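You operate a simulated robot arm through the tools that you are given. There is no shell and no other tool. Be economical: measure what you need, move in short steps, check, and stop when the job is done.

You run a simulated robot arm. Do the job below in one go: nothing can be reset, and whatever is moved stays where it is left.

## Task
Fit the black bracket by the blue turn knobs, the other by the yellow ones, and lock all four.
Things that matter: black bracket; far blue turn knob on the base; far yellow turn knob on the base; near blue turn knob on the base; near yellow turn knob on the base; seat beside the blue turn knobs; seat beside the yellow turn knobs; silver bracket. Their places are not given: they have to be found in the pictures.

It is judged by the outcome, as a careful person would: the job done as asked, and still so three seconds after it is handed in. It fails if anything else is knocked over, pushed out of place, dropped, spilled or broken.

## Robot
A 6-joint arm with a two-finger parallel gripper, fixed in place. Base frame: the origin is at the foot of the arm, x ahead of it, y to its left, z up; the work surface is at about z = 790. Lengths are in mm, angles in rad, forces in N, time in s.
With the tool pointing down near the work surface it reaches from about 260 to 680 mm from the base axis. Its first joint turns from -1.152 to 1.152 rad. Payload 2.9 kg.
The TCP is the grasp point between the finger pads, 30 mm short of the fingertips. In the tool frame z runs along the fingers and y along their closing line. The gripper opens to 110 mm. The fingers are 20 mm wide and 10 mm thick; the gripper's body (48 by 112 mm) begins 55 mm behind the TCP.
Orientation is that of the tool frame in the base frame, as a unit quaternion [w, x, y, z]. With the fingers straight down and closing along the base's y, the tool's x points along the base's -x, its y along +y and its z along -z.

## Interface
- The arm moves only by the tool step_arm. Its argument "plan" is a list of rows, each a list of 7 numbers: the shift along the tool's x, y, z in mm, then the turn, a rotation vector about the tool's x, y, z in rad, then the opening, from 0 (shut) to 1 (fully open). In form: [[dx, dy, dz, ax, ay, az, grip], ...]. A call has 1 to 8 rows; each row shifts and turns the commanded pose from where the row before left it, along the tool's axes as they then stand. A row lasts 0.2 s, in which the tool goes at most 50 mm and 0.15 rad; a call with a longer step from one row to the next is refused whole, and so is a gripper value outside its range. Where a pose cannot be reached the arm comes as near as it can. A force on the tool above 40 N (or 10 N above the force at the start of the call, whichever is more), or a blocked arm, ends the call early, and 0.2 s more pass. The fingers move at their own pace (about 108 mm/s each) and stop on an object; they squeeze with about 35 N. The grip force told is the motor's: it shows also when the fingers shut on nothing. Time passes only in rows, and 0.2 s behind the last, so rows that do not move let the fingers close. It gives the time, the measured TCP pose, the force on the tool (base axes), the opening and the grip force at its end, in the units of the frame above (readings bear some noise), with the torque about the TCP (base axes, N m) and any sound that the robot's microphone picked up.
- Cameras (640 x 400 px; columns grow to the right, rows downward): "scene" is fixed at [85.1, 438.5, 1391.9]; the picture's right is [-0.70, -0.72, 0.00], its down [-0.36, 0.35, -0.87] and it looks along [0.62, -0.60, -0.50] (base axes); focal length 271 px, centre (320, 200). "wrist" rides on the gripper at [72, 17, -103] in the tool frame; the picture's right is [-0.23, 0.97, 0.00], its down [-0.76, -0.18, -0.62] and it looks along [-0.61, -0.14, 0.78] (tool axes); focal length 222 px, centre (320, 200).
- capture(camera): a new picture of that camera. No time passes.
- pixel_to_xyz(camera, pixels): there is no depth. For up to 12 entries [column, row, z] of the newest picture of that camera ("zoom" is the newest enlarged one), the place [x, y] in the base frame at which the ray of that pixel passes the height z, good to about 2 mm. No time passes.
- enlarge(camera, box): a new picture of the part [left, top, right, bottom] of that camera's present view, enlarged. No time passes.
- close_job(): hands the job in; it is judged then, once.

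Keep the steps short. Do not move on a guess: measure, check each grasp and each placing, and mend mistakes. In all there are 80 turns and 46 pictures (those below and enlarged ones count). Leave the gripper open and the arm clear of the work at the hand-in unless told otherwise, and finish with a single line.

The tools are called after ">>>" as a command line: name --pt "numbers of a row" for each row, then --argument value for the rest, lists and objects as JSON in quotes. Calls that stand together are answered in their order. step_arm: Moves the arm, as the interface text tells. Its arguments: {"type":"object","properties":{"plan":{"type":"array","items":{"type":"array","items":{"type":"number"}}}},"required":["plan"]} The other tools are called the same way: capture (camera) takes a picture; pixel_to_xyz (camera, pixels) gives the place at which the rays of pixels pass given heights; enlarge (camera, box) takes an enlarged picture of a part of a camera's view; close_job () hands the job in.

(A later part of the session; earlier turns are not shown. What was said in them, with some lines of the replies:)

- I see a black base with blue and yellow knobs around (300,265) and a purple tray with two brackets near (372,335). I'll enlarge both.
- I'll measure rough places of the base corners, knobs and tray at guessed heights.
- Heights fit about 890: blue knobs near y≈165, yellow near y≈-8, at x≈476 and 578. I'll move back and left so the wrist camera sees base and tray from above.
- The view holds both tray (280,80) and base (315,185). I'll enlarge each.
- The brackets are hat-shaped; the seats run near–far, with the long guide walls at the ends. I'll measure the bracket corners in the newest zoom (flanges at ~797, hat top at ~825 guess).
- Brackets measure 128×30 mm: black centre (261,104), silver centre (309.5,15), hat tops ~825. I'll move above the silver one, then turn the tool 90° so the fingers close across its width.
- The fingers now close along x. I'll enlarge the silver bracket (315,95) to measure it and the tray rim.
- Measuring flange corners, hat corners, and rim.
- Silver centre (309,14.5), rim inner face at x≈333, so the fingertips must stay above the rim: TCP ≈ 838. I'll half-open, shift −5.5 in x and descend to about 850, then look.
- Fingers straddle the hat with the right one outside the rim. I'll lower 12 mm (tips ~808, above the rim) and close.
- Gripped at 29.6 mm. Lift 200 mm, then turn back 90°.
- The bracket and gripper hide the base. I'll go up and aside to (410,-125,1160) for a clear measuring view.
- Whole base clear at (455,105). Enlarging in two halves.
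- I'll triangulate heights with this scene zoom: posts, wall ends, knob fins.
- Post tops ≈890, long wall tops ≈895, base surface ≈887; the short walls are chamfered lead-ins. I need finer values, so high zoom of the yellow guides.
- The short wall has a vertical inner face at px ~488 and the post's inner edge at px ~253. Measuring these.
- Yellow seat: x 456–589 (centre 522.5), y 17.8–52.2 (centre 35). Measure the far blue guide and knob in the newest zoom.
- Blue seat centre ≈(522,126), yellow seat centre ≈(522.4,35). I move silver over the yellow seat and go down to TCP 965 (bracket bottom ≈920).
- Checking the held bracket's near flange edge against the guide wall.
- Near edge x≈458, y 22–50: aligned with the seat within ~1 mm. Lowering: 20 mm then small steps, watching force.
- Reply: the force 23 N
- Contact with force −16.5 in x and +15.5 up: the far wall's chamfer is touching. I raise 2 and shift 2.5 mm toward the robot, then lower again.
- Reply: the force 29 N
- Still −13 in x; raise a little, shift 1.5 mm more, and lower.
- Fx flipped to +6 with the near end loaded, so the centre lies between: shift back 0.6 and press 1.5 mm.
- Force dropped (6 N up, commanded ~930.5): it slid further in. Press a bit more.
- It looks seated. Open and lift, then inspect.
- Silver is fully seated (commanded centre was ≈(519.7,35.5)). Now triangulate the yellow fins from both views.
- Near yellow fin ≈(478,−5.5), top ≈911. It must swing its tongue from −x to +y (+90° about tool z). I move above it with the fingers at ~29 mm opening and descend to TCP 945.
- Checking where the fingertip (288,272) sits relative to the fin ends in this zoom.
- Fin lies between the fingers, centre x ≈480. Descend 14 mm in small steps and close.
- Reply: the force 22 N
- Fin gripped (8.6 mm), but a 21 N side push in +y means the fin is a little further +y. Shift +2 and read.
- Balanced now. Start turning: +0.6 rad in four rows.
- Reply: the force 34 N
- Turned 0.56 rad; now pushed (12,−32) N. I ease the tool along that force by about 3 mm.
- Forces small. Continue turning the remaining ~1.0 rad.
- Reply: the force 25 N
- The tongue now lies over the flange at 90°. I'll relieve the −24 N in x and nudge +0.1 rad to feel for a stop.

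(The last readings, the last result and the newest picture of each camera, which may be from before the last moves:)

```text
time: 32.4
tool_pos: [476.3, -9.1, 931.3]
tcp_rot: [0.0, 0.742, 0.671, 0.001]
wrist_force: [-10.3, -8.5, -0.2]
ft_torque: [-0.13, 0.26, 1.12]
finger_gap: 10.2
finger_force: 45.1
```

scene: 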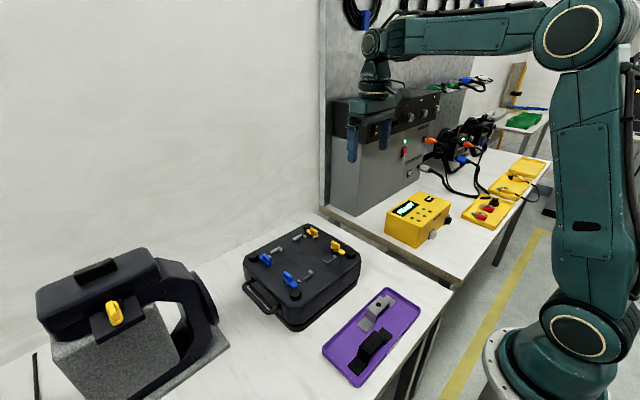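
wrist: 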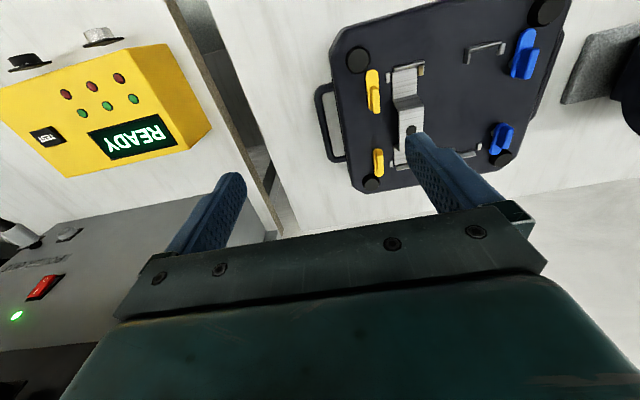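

Torque jumped to 1.1 N m with the fin slipping: the stop is at 90°, so it's locked. Release, lift, and rotate back.

>>> step_arm --pt "0 0 0 0 0 -0.1 0.1" --pt "0 0 0 0 0 0 0.26" --pt "0 0 -20 0 0 0 0.26" --pt "0 0 -45 0 0 0 0.26" --pt "0 0 0 0 0 -0.15 0.26" --pt "0 0 0 0 0 -0.15 0.26" --pt "0 0 0 0 0 -0.15 0.26" --pt "0 0 0 0 0 -0.15 0.26"

>>> step_arm --pt "0 0 0 0 0 -0.1386 0.26" --pt "0 0 0 0 0 -0.1386 0.26" --pt "0 0 0 0 0 -0.1386 0.26" --pt "0 0 0 0 0 -0.1386 0.26" --pt "0 0 0 0 0 -0.1386 0.26" --pt "0 0 0 0 0 -0.1386 0.26" --pt "0 0 0 0 0 -0.1384 0.26"

>>> step_arm --pt "-43 1.5 0 0 0 0 0.26" --pt "-43 2 0 0 0 0 0.26" --pt "0 0 30 0 0 0 0.26" --pt "0 0 20 0 0 0 0.26" --pt "0 0 0 0 0 0 0.26"

>>> enlarge --camera "scene" --box '[285, 195, 365, 255]'

```text
time: 34.2
tool_pos: [475.5, -8.9, 997.0]
tcp_rot: [0.0, 0.465, 0.885, 0.001]
wrist_force: [-0.2, 0.4, 0.7]
ft_torque: [-0.01, -0.01, 0.01]
finger_gap: 28.5
finger_force: 0.0
```

```text
time: 35.8
tool_pos: [476.0, -8.3, 997.7]
tcp_rot: [0.0, -0.002, 1.0, 0.0]
wrist_force: [0.2, -0.3, 1.0]
ft_torque: [-0.04, 0.02, -0.06]
finger_gap: 28.7
finger_force: 0.2
```

```text
time: 37.0
tool_pos: [561.8, -2.0, 945.9]
tcp_rot: [0.001, 0.001, 1.0, 0.0]
wrist_force: [0.2, 0.0, 0.7]
ft_torque: [0.0, 0.03, 0.0]
finger_gap: 28.8
finger_force: 0.1
```

```text
6.67 times, centred on (325, 225) of scene
```

zoom: 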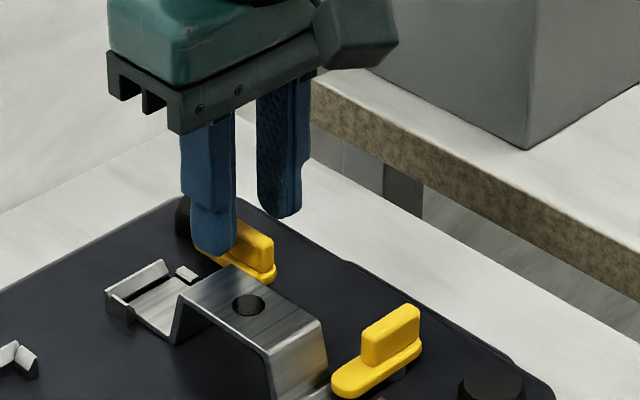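

Near yellow knob stays turned; fingers straddle the far yellow fin. Descend 14 mm and close.

>>> step_arm --pt "0 0 5 0 0 0 0.26" --pt "0 0 5 0 0 0 0.26" --pt "0 0 4 0 0 0 0.26" --pt "0 0 0 0 0 0 0.1" --pt "0 0 0 0 0 0 0" --pt "0 0 0 0 0 0 0"

```text
time: 38.4
tool_pos: [561.6, -3.7, 933.1]
tcp_rot: [0.0, 0.001, 1.0, 0.0]
wrist_force: [0.3, -9.3, -1.4]
ft_torque: [-0.19, -0.19, 0.08]
finger_gap: 8.8
finger_force: 44.7
```

Gripped with small side force. Turn −0.6 rad (tongue +x → +y), easing −1 in y.

>>> step_arm --pt "0 -1 0 0 0 -0.15 0" --pt "0 0 0 0 0 -0.15 0" --pt "0 0 0 0 0 -0.15 0" --pt "0 0 0 0 0 -0.15 0"

```text
time: 39.4
tool_pos: [562.9, -5.0, 933.4]
tcp_rot: [0.001, -0.297, 0.955, -0.001]
wrist_force: [5.7, -6.3, 3.0]
ft_torque: [-0.61, 0.58, -0.03]
finger_gap: 9.2
finger_force: 45.3
```

Forces are small. Continue −0.85 rad.

>>> step_arm --pt "0 0 0 0 0 -0.15 0" --pt "0 0 0 0 0 -0.15 0" --pt "0 0 0 0 0 -0.15 0" --pt "0 0 0 0 0 -0.15 0" --pt "0 0 0 0 0 -0.15 0" --pt "0 0 0 0 0 -0.1 0"

```text
time: 40.8
tool_pos: [564.0, -7.0, 932.9]
tcp_rot: [0.001, -0.664, 0.748, -0.001]
wrist_force: [12.5, -7.3, 7.3]
ft_torque: [0.87, -0.31, 0.01]
finger_gap: 8.8
finger_force: 45.4
```

>>> step_arm --pt "0 -1 0 0 0 -0.12 0" --pt "0 0 0 0 0 -0.05 0" --pt "0 0 0 0 0 -0.05 0"

```text
time: 41.6
tool_pos: [563.0, -5.8, 932.3]
tcp_rot: [-0.001, 0.742, -0.67, 0.001]
wrist_force: [14.1, -0.3, 9.7]
ft_torque: [-0.11, 0.03, -1.07]
finger_gap: 10.1
finger_force: 45.1
```

Stop felt (−1.07 N m): far yellow locked. Release, lift 170 mm, keeping the 90° turn for the black bracket, then travel over it.

>>> step_arm --pt "0 0 0 0 0 0.1 0.1" --pt "0 0 0 0 0 0 0.26" --pt "0 0 -20 0 0 0 0.26" --pt "0 0 -50 0 0 0 0.26" --pt "0 0 -50 0 0 0 0.26" --pt "0 0 -50 0 0 0 0.55"

>>> enlarge --camera "scene" --box '[255, 205, 365, 275]'

>>> step_arm --pt "-13.75 37.7 0 0 0 0 0.55" --pt "-13.75 37.7 0 0 0 0 0.55" --pt "-13.75 37.7 0 0 0 0 0.55" --pt "-13.75 37.7 0 0 0 0 0.55" --pt "-13.75 37.7 0 0 0 0 0.55" --pt "-13.75 37.7 0 0 0 0 0.55" --pt "-13.75 37.7 0 0 0 0 0.55" --pt "-13.75 37.7 0 0 0 0 0.55"

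>>> step_arm --pt "0 0 45 0 0 0 0.55" --pt "0 0 45 0 0 0 0.55" --pt "0 0 45 0 0 0 0.55" --pt "0 0 0 0 0 0 0.55"

>>> enlarge --camera "wrist" --box '[180, 0, 480, 220]'

```text
time: 43.0
tool_pos: [565.7, -5.2, 1104.8]
tcp_rot: [0.0, -0.707, 0.708, 0.001]
wrist_force: [-0.1, -0.7, 0.1]
ft_torque: [0.0, 0.03, -0.01]
finger_gap: 60.6
finger_force: 0.0
```

```text
5.71 times, centred on (310, 240) of scene
```

zoom: 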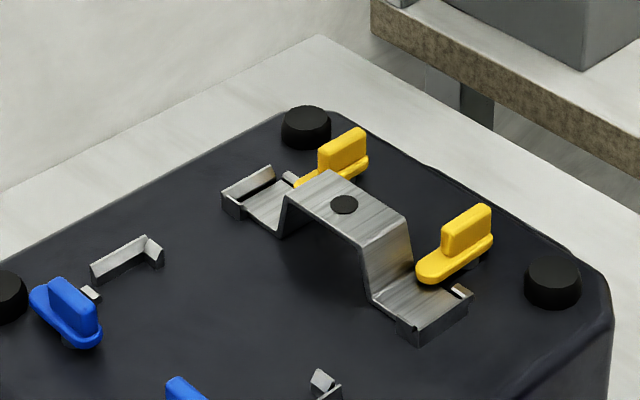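

```text
time: 44.8
tool_pos: [256.9, 104.4, 1101.9]
tcp_rot: [0.0, -0.707, 0.708, 0.0]
wrist_force: [0.4, 0.1, 0.3]
ft_torque: [-0.02, -0.01, -0.03]
finger_gap: 60.6
finger_force: 0.1
```

```text
time: 45.8
tool_pos: [258.4, 103.9, 967.8]
tcp_rot: [0.0, -0.707, 0.708, -0.001]
wrist_force: [-0.5, 0.5, 0.4]
ft_torque: [-0.04, 0.0, -0.02]
finger_gap: 60.3
finger_force: 0.1
```

```text
1.82 times, centred on (330, 110) of wrist
```

zoom: 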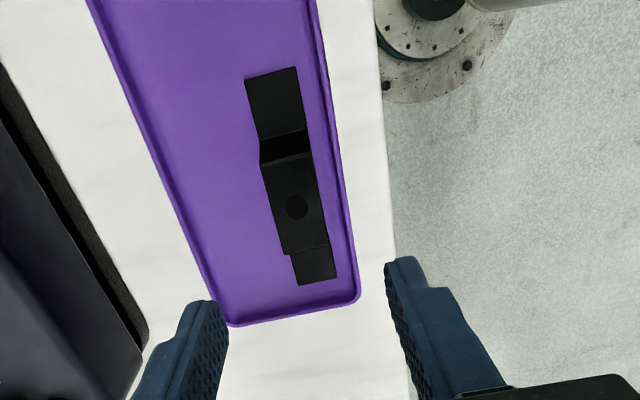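

Both yellow knobs lie across the silver flanges. Measuring the black bracket from here.

>>> pixel_to_xyz --camera "zoom" --pixels '[[244, 80, 797], [296, 67, 797], [298, 286, 797], [337, 278, 797], [297, 208, 828], [260, 165, 828], [312, 152, 828], [284, 254, 828], [328, 246, 828], [336, 200, 800]]'

```text
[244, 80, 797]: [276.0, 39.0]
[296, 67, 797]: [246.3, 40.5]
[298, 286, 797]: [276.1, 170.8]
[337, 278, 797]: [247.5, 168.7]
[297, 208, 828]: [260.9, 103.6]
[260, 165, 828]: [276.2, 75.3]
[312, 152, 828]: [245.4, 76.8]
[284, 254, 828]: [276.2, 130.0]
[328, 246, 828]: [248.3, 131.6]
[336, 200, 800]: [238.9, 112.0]
```

Black centre (261.3,104). Descend to 839 (tips above rim) and close.

>>> step_arm --pt "0 -1.5 45 0 0 0 0.55" --pt "0 0 45 0 0 0 0.55" --pt "0 0 25 0 0 0 0.55" --pt "0 0 12.6 0 0 0 0.55" --pt "0 0 0 0 0 0 0.3" --pt "0 0 0 0 0 0 0" --pt "0 0 0 0 0 0 0"

```text
time: 47.0
tool_pos: [258.7, 105.4, 837.3]
tcp_rot: [0.005, 0.708, -0.706, -0.004]
wrist_force: [-5.2, -0.6, 17.1]
ft_torque: [-0.03, 0.48, -0.11]
finger_gap: 35.9
finger_force: 2.8
stopped in row 5: the force on the tool passed its limit at 45 N (the readings are from after the stop); the commanded pose is now the measured one
```

Stopped with an upward push while closing at 36 mm — a fingertip probably touches the near rim. I reopen slightly, raise 5 mm, and look.

>>> step_arm --pt "0 0 -2 0 0 0 0.4" --pt "0 0 -3 0 0 0 0.5" --pt "0 0 0 0 0 0 0.5"

>>> enlarge --camera "scene" --box '[320, 270, 440, 380]'

```text
time: 47.8
tool_pos: [259.3, 106.0, 842.4]
tcp_rot: [0.003, 0.707, -0.707, -0.004]
wrist_force: [0.1, 0.4, -0.6]
ft_torque: [0.0, 0.03, 0.01]
finger_gap: 55.1
finger_force: 0.0
```

```text
3.64 times, centred on (380, 325) of scene
```

zoom: 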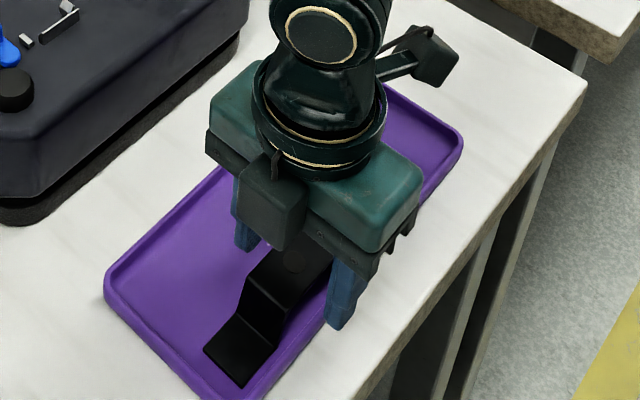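

Tray and bracket undisturbed; the near finger was brushing the rim. At this height (tips ~812) it clears. I remove the small 0.01 rad tilt, shift 2 mm toward +x, and close.

>>> step_arm --pt "0 -2 0 0.01 0 0 0.5" --pt "0 0 0 0 0 0 0.3" --pt "0 0 0 0 0 0 0" --pt "0 0 0 0 0 0 0"

```text
time: 48.8
tool_pos: [260.7, 107.2, 841.5]
tcp_rot: [0.0, 0.707, -0.707, 0.0]
wrist_force: [-0.2, 0.2, 1.3]
ft_torque: [0.0, -0.02, 0.05]
finger_gap: 29.4
finger_force: 34.9
```

Gripped cleanly at 29.4. Lift 200 mm and rotate to 0.

>>> step_arm --pt "0 0 -10 0 0 0 0" --pt "0 0 -40 0 0 0 0" --pt "0 0 -50 0 0 0 0" --pt "0 0 -50 0 0 0 0" --pt "0 0 -50 0 0 0 0"

>>> step_arm --pt "0 0 0 0 0 0.15 0" --pt "0 0 0 0 0 0.15 0" --pt "0 0 0 0 0 0.15 0" --pt "0 0 0 0 0 0.15 0" --pt "0 0 0 0 0 0.15 0" --pt "0 0 0 0 0 0.15 0" --pt "0 0 0 0 0 0.15 0" --pt "0 0 0 0 0 0.15 0"

>>> step_arm --pt "0 0 0 0 0 0.1236 0" --pt "0 0 0 0 0 0.1236 0" --pt "0 0 0 0 0 0.1236 0" --pt "0 0 0 0 0 0 0"

```text
time: 50.0
tool_pos: [260.1, 106.2, 1043.8]
tcp_rot: [0.0, 0.707, -0.707, 0.0]
wrist_force: [-0.4, -0.1, -1.5]
ft_torque: [0.0, -0.02, -0.02]
finger_gap: 29.3
finger_force: 35.3
```

```text
time: 51.8
tool_pos: [262.5, 104.2, 1042.8]
tcp_rot: [0.0, -0.184, 0.983, 0.0]
wrist_force: [0.9, -0.1, -0.8]
ft_torque: [-0.02, -0.01, -0.03]
finger_gap: 29.3
finger_force: 34.9
```

```text
time: 52.8
tool_pos: [259.4, 104.1, 1041.6]
tcp_rot: [-0.001, 0.001, 1.0, 0.0]
wrist_force: [0.2, 0.2, -1.4]
ft_torque: [0.03, -0.02, 0.02]
finger_gap: 29.3
finger_force: 34.9
```

Move over the blue seat (520.5,126), then down to 965 (bracket bottom ≈917).

>>> step_arm --pt "-37.1 2.9 0 0 0 0 0" --pt "-37.1 2.9 0 0 0 0 0" --pt "-37.1 2.9 0 0 0 0 0" --pt "-37.1 2.9 0 0 0 0 0" --pt "-37.1 3 0 0 0 0 0" --pt "-37.1 3 0 0 0 0 0" --pt "-37.2 3 0 0 0 0 0"

>>> step_arm --pt "0 0 35 0 0 0 0" --pt "0 0 30 0 0 0 0" --pt "0 0 12 0 0 0 0" --pt "0 0 0 0 0 0 0"

>>> capture --camera "wrist"

```text
time: 54.4
tool_pos: [516.7, 127.4, 1042.3]
tcp_rot: [0.0, 0.0, 1.0, 0.0]
wrist_force: [0.0, 0.1, -1.7]
ft_torque: [-0.04, 0.04, -0.01]
finger_gap: 29.5
finger_force: 35.0
```

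```text
time: 55.4
tool_pos: [519.4, 125.4, 964.1]
tcp_rot: [-0.001, 0.001, 1.0, 0.001]
wrist_force: [0.2, -0.1, -1.4]
ft_torque: [-0.02, 0.0, 0.01]
finger_gap: 29.5
finger_force: 34.9
```

```text
8 pictures are left
```

wrist: 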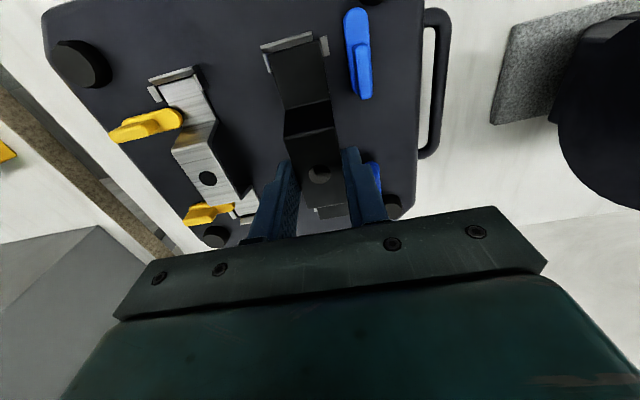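

>>> pixel_to_xyz --camera "wrist" --pixels '[[268, 57, 919], [321, 44, 919], [262, 48, 895], [313, 33, 895], [265, 52, 896], [325, 45, 890], [355, 42, 911], [368, 82, 911]]'

```text
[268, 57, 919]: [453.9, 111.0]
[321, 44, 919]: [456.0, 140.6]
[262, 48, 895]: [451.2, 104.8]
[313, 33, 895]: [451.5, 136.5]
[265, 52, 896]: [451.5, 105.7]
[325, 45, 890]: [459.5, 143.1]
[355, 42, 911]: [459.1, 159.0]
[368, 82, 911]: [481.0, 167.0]
```

Near edge x≈455, y 111–140.6: matches the seat. Lower gently to ~935.

>>> step_arm --pt "0 0 15 0 0 0 0" --pt "0 0 7 0 0 0 0" --pt "0 0 3 0 0 0 0" --pt "0 0 2 0 0 0 0" --pt "0 0 2 0 0 0 0"

```text
time: 56.6
tool_pos: [520.6, 127.1, 935.6]
tcp_rot: [0.0, 0.0, 1.0, 0.0]
wrist_force: [-0.6, 0.0, -1.6]
ft_torque: [-0.05, 0.03, -0.03]
finger_gap: 29.3
finger_force: 34.6
```

No contact yet; continue in 1 mm steps.

>>> step_arm --pt "0 0 1 0 0 0 0" --pt "0 0 1 0 0 0 0" --pt "0 0 1 0 0 0 0" --pt "0 0 1 0 0 0 0"

```text
time: 57.6
tool_pos: [521.3, 126.0, 933.8]
tcp_rot: [0.001, -0.001, 1.0, 0.0]
wrist_force: [-7.6, -1.0, 22.0]
ft_torque: [-0.02, 0.78, -0.01]
finger_gap: 29.3
finger_force: 35.4
```

Contact 22 N up, like the seated silver. Ease −0.7 in x and re-press slightly.

>>> step_arm --pt "0.7 0 -0.7 0 0 0 0" --pt "0 0 0.7 0 0 0 0" --pt "0 0 0.7 0 0 0 0"

>>> enlarge --camera "scene" --box '[255, 230, 335, 290]'

```text
time: 58.4
tool_pos: [521.2, 126.0, 933.7]
tcp_rot: [0.002, -0.001, 1.0, 0.001]
wrist_force: [1.9, 3.2, 28.7]
ft_torque: [0.09, -0.05, -0.02]
finger_gap: 29.3
finger_force: 34.7
```

```text
6.67 times, centred on (295, 260) of scene
```

zoom: 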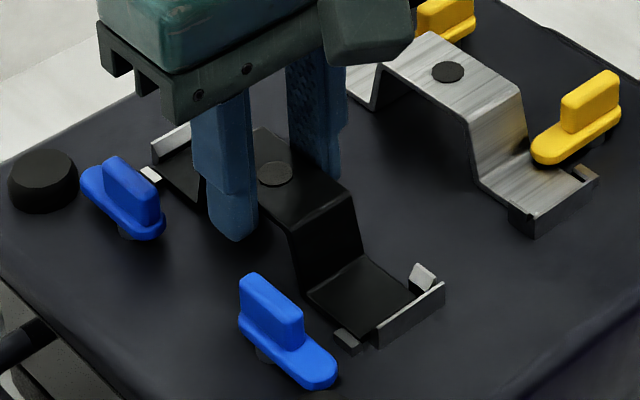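

Pure vertical force with no torque: black is flat in its seat. Measure blue fins in this zoom at z 911, and release and lift.

>>> pixel_to_xyz --camera "zoom" --pixels '[[272, 297, 911], [129, 181, 911], [248, 277, 911], [297, 315, 911], [112, 161, 911], [150, 200, 911], [590, 93, 911]]'

>>> step_arm --pt "0 0 0 0 0 0 0.3" --pt "0 0 0 0 0 0 0.4" --pt "0 0 -25 0 0 0 0.4" --pt "0 0 -45 0 0 0 0.26" --pt "0 0 0 0 0 0 0.26"

>>> enlarge --camera "scene" --box '[250, 220, 350, 295]'

```text
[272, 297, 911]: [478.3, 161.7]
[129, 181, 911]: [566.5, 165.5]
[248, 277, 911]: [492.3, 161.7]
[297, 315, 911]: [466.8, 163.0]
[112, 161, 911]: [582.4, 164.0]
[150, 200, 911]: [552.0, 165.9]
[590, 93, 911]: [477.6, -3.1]
```

```text
time: 59.6
tool_pos: [519.0, 125.3, 1002.5]
tcp_rot: [-0.001, 0.0, 1.0, -0.001]
wrist_force: [0.6, -0.2, 0.6]
ft_torque: [0.03, -0.03, -0.03]
finger_gap: 28.3
finger_force: 0.1
```

```text
5.33 times, centred on (300, 258) of scene
```

zoom: 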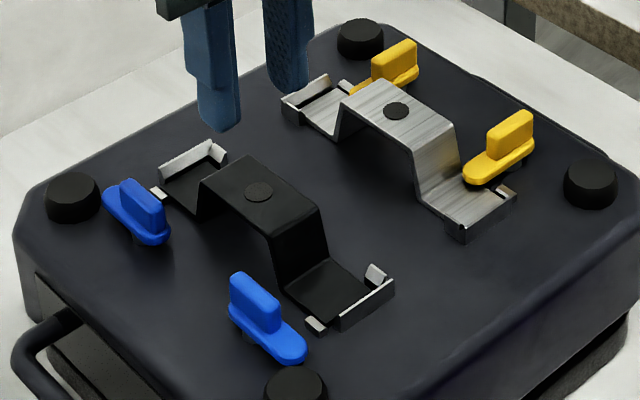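

Black is seated too. Next near blue fin at ≈(478.5,163.5): move over and descend.

>>> step_arm --pt "20.6 18.7 0 0 0 0 0.26" --pt "20.7 18.8 0 0 0 0 0.26" --pt "0 0 35 0 0 0 0.26" --pt "0 0 20 0 0 0 0.26" --pt "0 0 0 0 0 0 0.26"

>>> enlarge --camera "scene" --box '[250, 220, 350, 295]'

```text
time: 60.8
tool_pos: [479.1, 164.3, 944.9]
tcp_rot: [0.001, 0.0, 1.0, 0.0]
wrist_force: [0.4, 0.5, -0.4]
ft_torque: [0.01, -0.02, -0.02]
finger_gap: 28.5
finger_force: 0.1
```

```text
5.33 times, centred on (300, 258) of scene
```

zoom: 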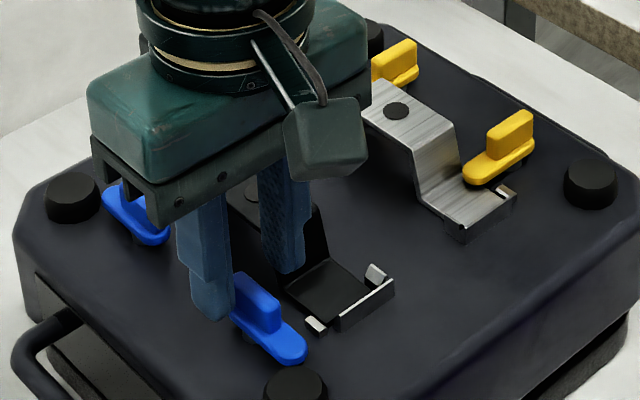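

Straddling the near blue fin. Descend 15 mm and close.

>>> step_arm --pt "0 0 5 0 0 0 0.26" --pt "0 0 5 0 0 0 0.26" --pt "0 0 4 0 0 0 0.26" --pt "0 0 0 0 0 0 0.1" --pt "0 0 0 0 0 0 0" --pt "0 0 0 0 0 0 0"

```text
time: 62.2
tool_pos: [478.6, 163.7, 931.8]
tcp_rot: [0.0, -0.001, 1.0, 0.0]
wrist_force: [0.4, 4.8, -2.6]
ft_torque: [0.06, -0.24, -0.01]
finger_gap: 8.8
finger_force: 45.1
```

Gripped with little side force. Turn −0.6 rad (tongue −x → −y).

>>> step_arm --pt "0 0.5 0 0 0 -0.15 0" --pt "0 0 0 0 0 -0.15 0" --pt "0 0 0 0 0 -0.15 0" --pt "0 0 0 0 0 -0.15 0"

```text
time: 63.2
tool_pos: [478.7, 166.4, 931.0]
tcp_rot: [-0.002, -0.298, 0.954, 0.001]
wrist_force: [-0.7, 14.7, -25.8]
ft_torque: [0.84, -0.98, -0.03]
finger_gap: 8.7
finger_force: 44.8
```

Relieve (+15 y, −26 z), then continue the turn.

>>> step_arm --pt "-0.85 1.24 0.6 0 0 0 0" --pt "0 0 0 0 0 -0.15 0" --pt "0 0 0 0 0 -0.15 0" --pt "0 0 0 0 0 -0.15 0"

```text
time: 64.2
tool_pos: [476.9, 166.8, 931.7]
tcp_rot: [-0.002, -0.503, 0.864, 0.001]
wrist_force: [-6.9, 17.2, -20.3]
ft_torque: [-0.74, 0.59, -0.05]
finger_gap: 8.8
finger_force: 44.6
```

>>> step_arm --pt "-1.05 1.17 0.5 0 0 0 0" --pt "0 0 0 0 0 -0.15 0" --pt "0 0 0 0 0 -0.15 0" --pt "0 0 0 0 0 -0.12 0" --pt "0 0 0 0 0 -0.1 0"

```text
time: 65.4
tool_pos: [476.6, 166.4, 931.5]
tcp_rot: [0.002, 0.707, -0.707, -0.001]
wrist_force: [-24.1, 7.3, -3.4]
ft_torque: [-0.89, 0.27, -0.15]
finger_gap: 9.0
finger_force: 45.1
```

At 90°. Relieve −x and nudge −0.1 to feel the stop.

>>> step_arm --pt "0 1.5 0 0 0 0 0" --pt "0 1 0 0 0 -0.05 0" --pt "0 0 0 0 0 -0.05 0"

```text
time: 66.2
tool_pos: [475.9, 167.0, 931.4]
tcp_rot: [-0.002, 0.74, -0.672, 0.002]
wrist_force: [-2.1, 8.7, -16.4]
ft_torque: [0.72, 0.41, -1.09]
finger_gap: 10.4
finger_force: 45.1
```

Stop felt (−1.09 N m): near blue locked. Release, lift 65, rotate back, go to the far blue fin at ≈(563,166).

>>> step_arm --pt "0 0 0 0 0 0.1 0.1" --pt "0 0 0 0 0 0 0.26" --pt "0 0 -20 0 0 0 0.26" --pt "0 0 -45 0 0 0 0.26" --pt "0 0 0 0 0 0.15 0.26" --pt "0 0 0 0 0 0.15 0.26" --pt "0 0 0 0 0 0.15 0.26" --pt "0 0 0 0 0 0.15 0.26"

>>> step_arm --pt "0 0 0 0 0 0.1386 0.26" --pt "0 0 0 0 0 0.1386 0.26" --pt "0 0 0 0 0 0.1386 0.26" --pt "0 0 0 0 0 0.1386 0.26" --pt "0 0 0 0 0 0.1386 0.26" --pt "0 0 0 0 0 0.1386 0.26" --pt "0 0 0 0 0 0.1392 0.26"

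>>> step_arm --pt "-43.5 -0.5 0 0 0 0 0.26" --pt "-44 -0.5 0 0 0 0 0.26" --pt "0 0 30 0 0 0 0.26" --pt "0 0 20 0 0 0 0.26" --pt "0 0 0 0 0 0 0.26"

>>> enlarge --camera "scene" --box '[240, 210, 340, 285]'

```text
time: 68.0
tool_pos: [476.1, 167.5, 995.5]
tcp_rot: [0.001, -0.465, 0.885, 0.0]
wrist_force: [-0.2, -0.4, 0.9]
ft_torque: [-0.01, -0.01, 0.0]
finger_gap: 28.8
finger_force: 0.1
```

```text
time: 69.6
tool_pos: [476.7, 166.3, 997.5]
tcp_rot: [0.0, 0.001, 1.0, 0.0]
wrist_force: [0.6, 0.1, -0.1]
ft_torque: [-0.01, 0.0, 0.04]
finger_gap: 28.5
finger_force: 0.0
```

```text
time: 70.8
tool_pos: [562.9, 167.9, 946.2]
tcp_rot: [0.0, 0.001, 1.0, -0.001]
wrist_force: [0.0, -0.3, 0.0]
ft_torque: [0.02, 0.04, -0.01]
finger_gap: 28.6
finger_force: 0.1
```

```text
5.33 times, centred on (290, 248) of scene
```

zoom: 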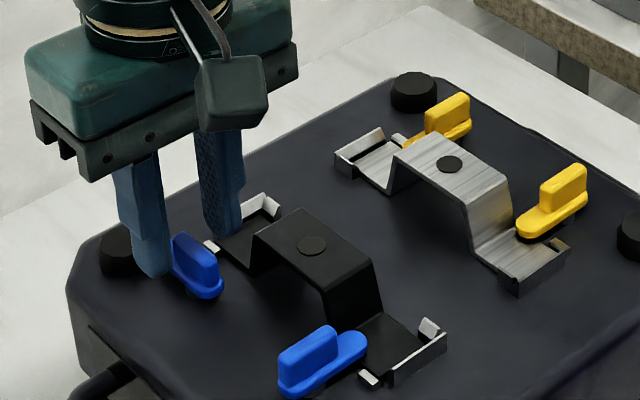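

Near blue tongue lies on the black flange; fingers straddle the far blue fin. Descend and close.

>>> step_arm --pt "0 0 5 0 0 0 0.26" --pt "0 0 5 0 0 0 0.26" --pt "0 0 4 0 0 0 0.26" --pt "0 0 0 0 0 0 0.1" --pt "0 0 0 0 0 0 0" --pt "0 0 0 0 0 0 0"

>>> step_arm --pt "0 0 0 0 0 0.15 0" --pt "0 0 0 0 0 0.15 0" --pt "0 0 0 0 0 0.15 0" --pt "0 0 0 0 0 0.15 0"

```text
time: 72.2
tool_pos: [563.8, 163.4, 932.8]
tcp_rot: [0.0, 0.003, 1.0, -0.001]
wrist_force: [-1.1, -19.5, 2.4]
ft_torque: [-0.4, 0.09, -0.01]
finger_gap: 8.5
finger_force: 45.3
```

```text
time: 73.2
tool_pos: [562.9, 164.5, 932.0]
tcp_rot: [0.001, 0.298, 0.954, 0.0]
wrist_force: [-1.0, -20.1, 0.2]
ft_torque: [0.1, 0.84, -0.03]
finger_gap: 8.5
finger_force: 45.1
```

Turned 0.6 rad; relieve −20 N in y and continue.

>>> step_arm --pt "-1.1 -1.6 0 0 0 0 0" --pt "0 0 0 0 0 0.15 0" --pt "0 0 0 0 0 0.15 0" --pt "0 0 0 0 0 0.15 0"

```text
time: 74.2
tool_pos: [563.0, 164.8, 932.8]
tcp_rot: [0.0, 0.502, 0.865, 0.0]
wrist_force: [6.3, -4.9, -8.6]
ft_torque: [0.16, 0.09, 0.01]
finger_gap: 8.8
finger_force: 44.9
```

>>> step_arm --pt "0 0 0 0 0 0.15 0" --pt "0 0 0 0 0 0.15 0" --pt "0 0 0 0 0 0.12 0" --pt "0 0 0 0 0 0.1 0" --pt "0 0 0 0 0 0.1 0"

```text
time: 75.4
tool_pos: [564.0, 165.1, 932.8]
tcp_rot: [0.0, 0.741, 0.672, 0.002]
wrist_force: [17.3, 1.6, -21.1]
ft_torque: [0.26, -0.35, 1.14]
finger_gap: 10.7
finger_force: 45.3
```

Stop felt (1.14 N m): far blue locked. Release, lift high, retreat, and check all.

>>> step_arm --pt "0 0 0 0 0 -0.1 0.1" --pt "0 0 0 0 0 0 0.26" --pt "0 0 -20 0 0 0 0.26" --pt "0 0 -50 0 0 0 0.26" --pt "0 0 -50 0 0 0 0.26" --pt "0 0 -50 0 0 0 1" --pt "-40 -25 -10 0 0 0 1" --pt "-40 -25 0 0 0 0 1"

>>> step_arm --pt "-40 -25 0 0 0 0 1" --pt "-40 -25 0 0 0 0 1" --pt "-40 -20 0 0 0 0 1" --pt "0 0 0 0 0 0 1"

>>> enlarge --camera "scene" --box '[235, 210, 365, 300]'

>>> capture --camera "scene"

```text
time: 77.2
tool_pos: [514.2, 82.9, 1111.7]
tcp_rot: [0.0, 0.706, 0.708, 0.0]
wrist_force: [-1.3, 0.2, 0.2]
ft_torque: [0.04, -0.04, -0.01]
finger_gap: 109.7
finger_force: 0.0
```

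```text
time: 78.2
tool_pos: [444.1, -35.3, 1113.8]
tcp_rot: [0.0, 0.706, 0.708, 0.0]
wrist_force: [0.6, 0.2, 0.2]
ft_torque: [-0.02, 0.01, 0.03]
finger_gap: 110.2
finger_force: 0.1
```

```text
4.44 times, centred on (300, 255) of scene
```

zoom: 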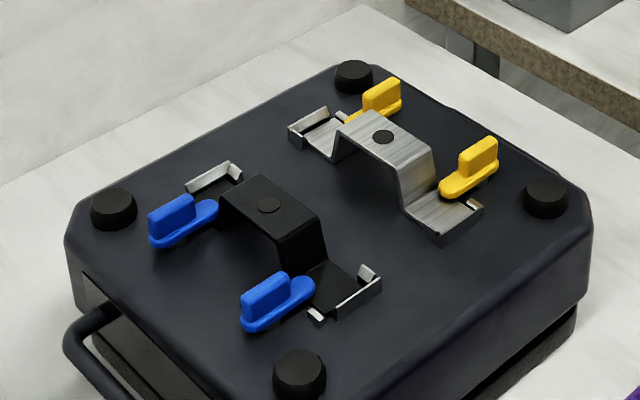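

```text
2 pictures are left
```

scene: 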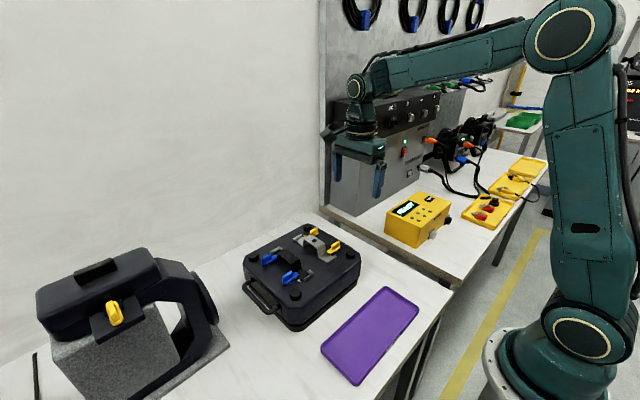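

Both brackets are seated, all four tongues lie over the flanges, the tray is where it was, and the arm is clear with the gripper open. Handing in.

>>> close_job

```text
The job is handed in.
```

Done: the black bracket is fitted by the blue knobs and the silver one by the yellow knobs, with all four knobs turned to their stops over the flanges.
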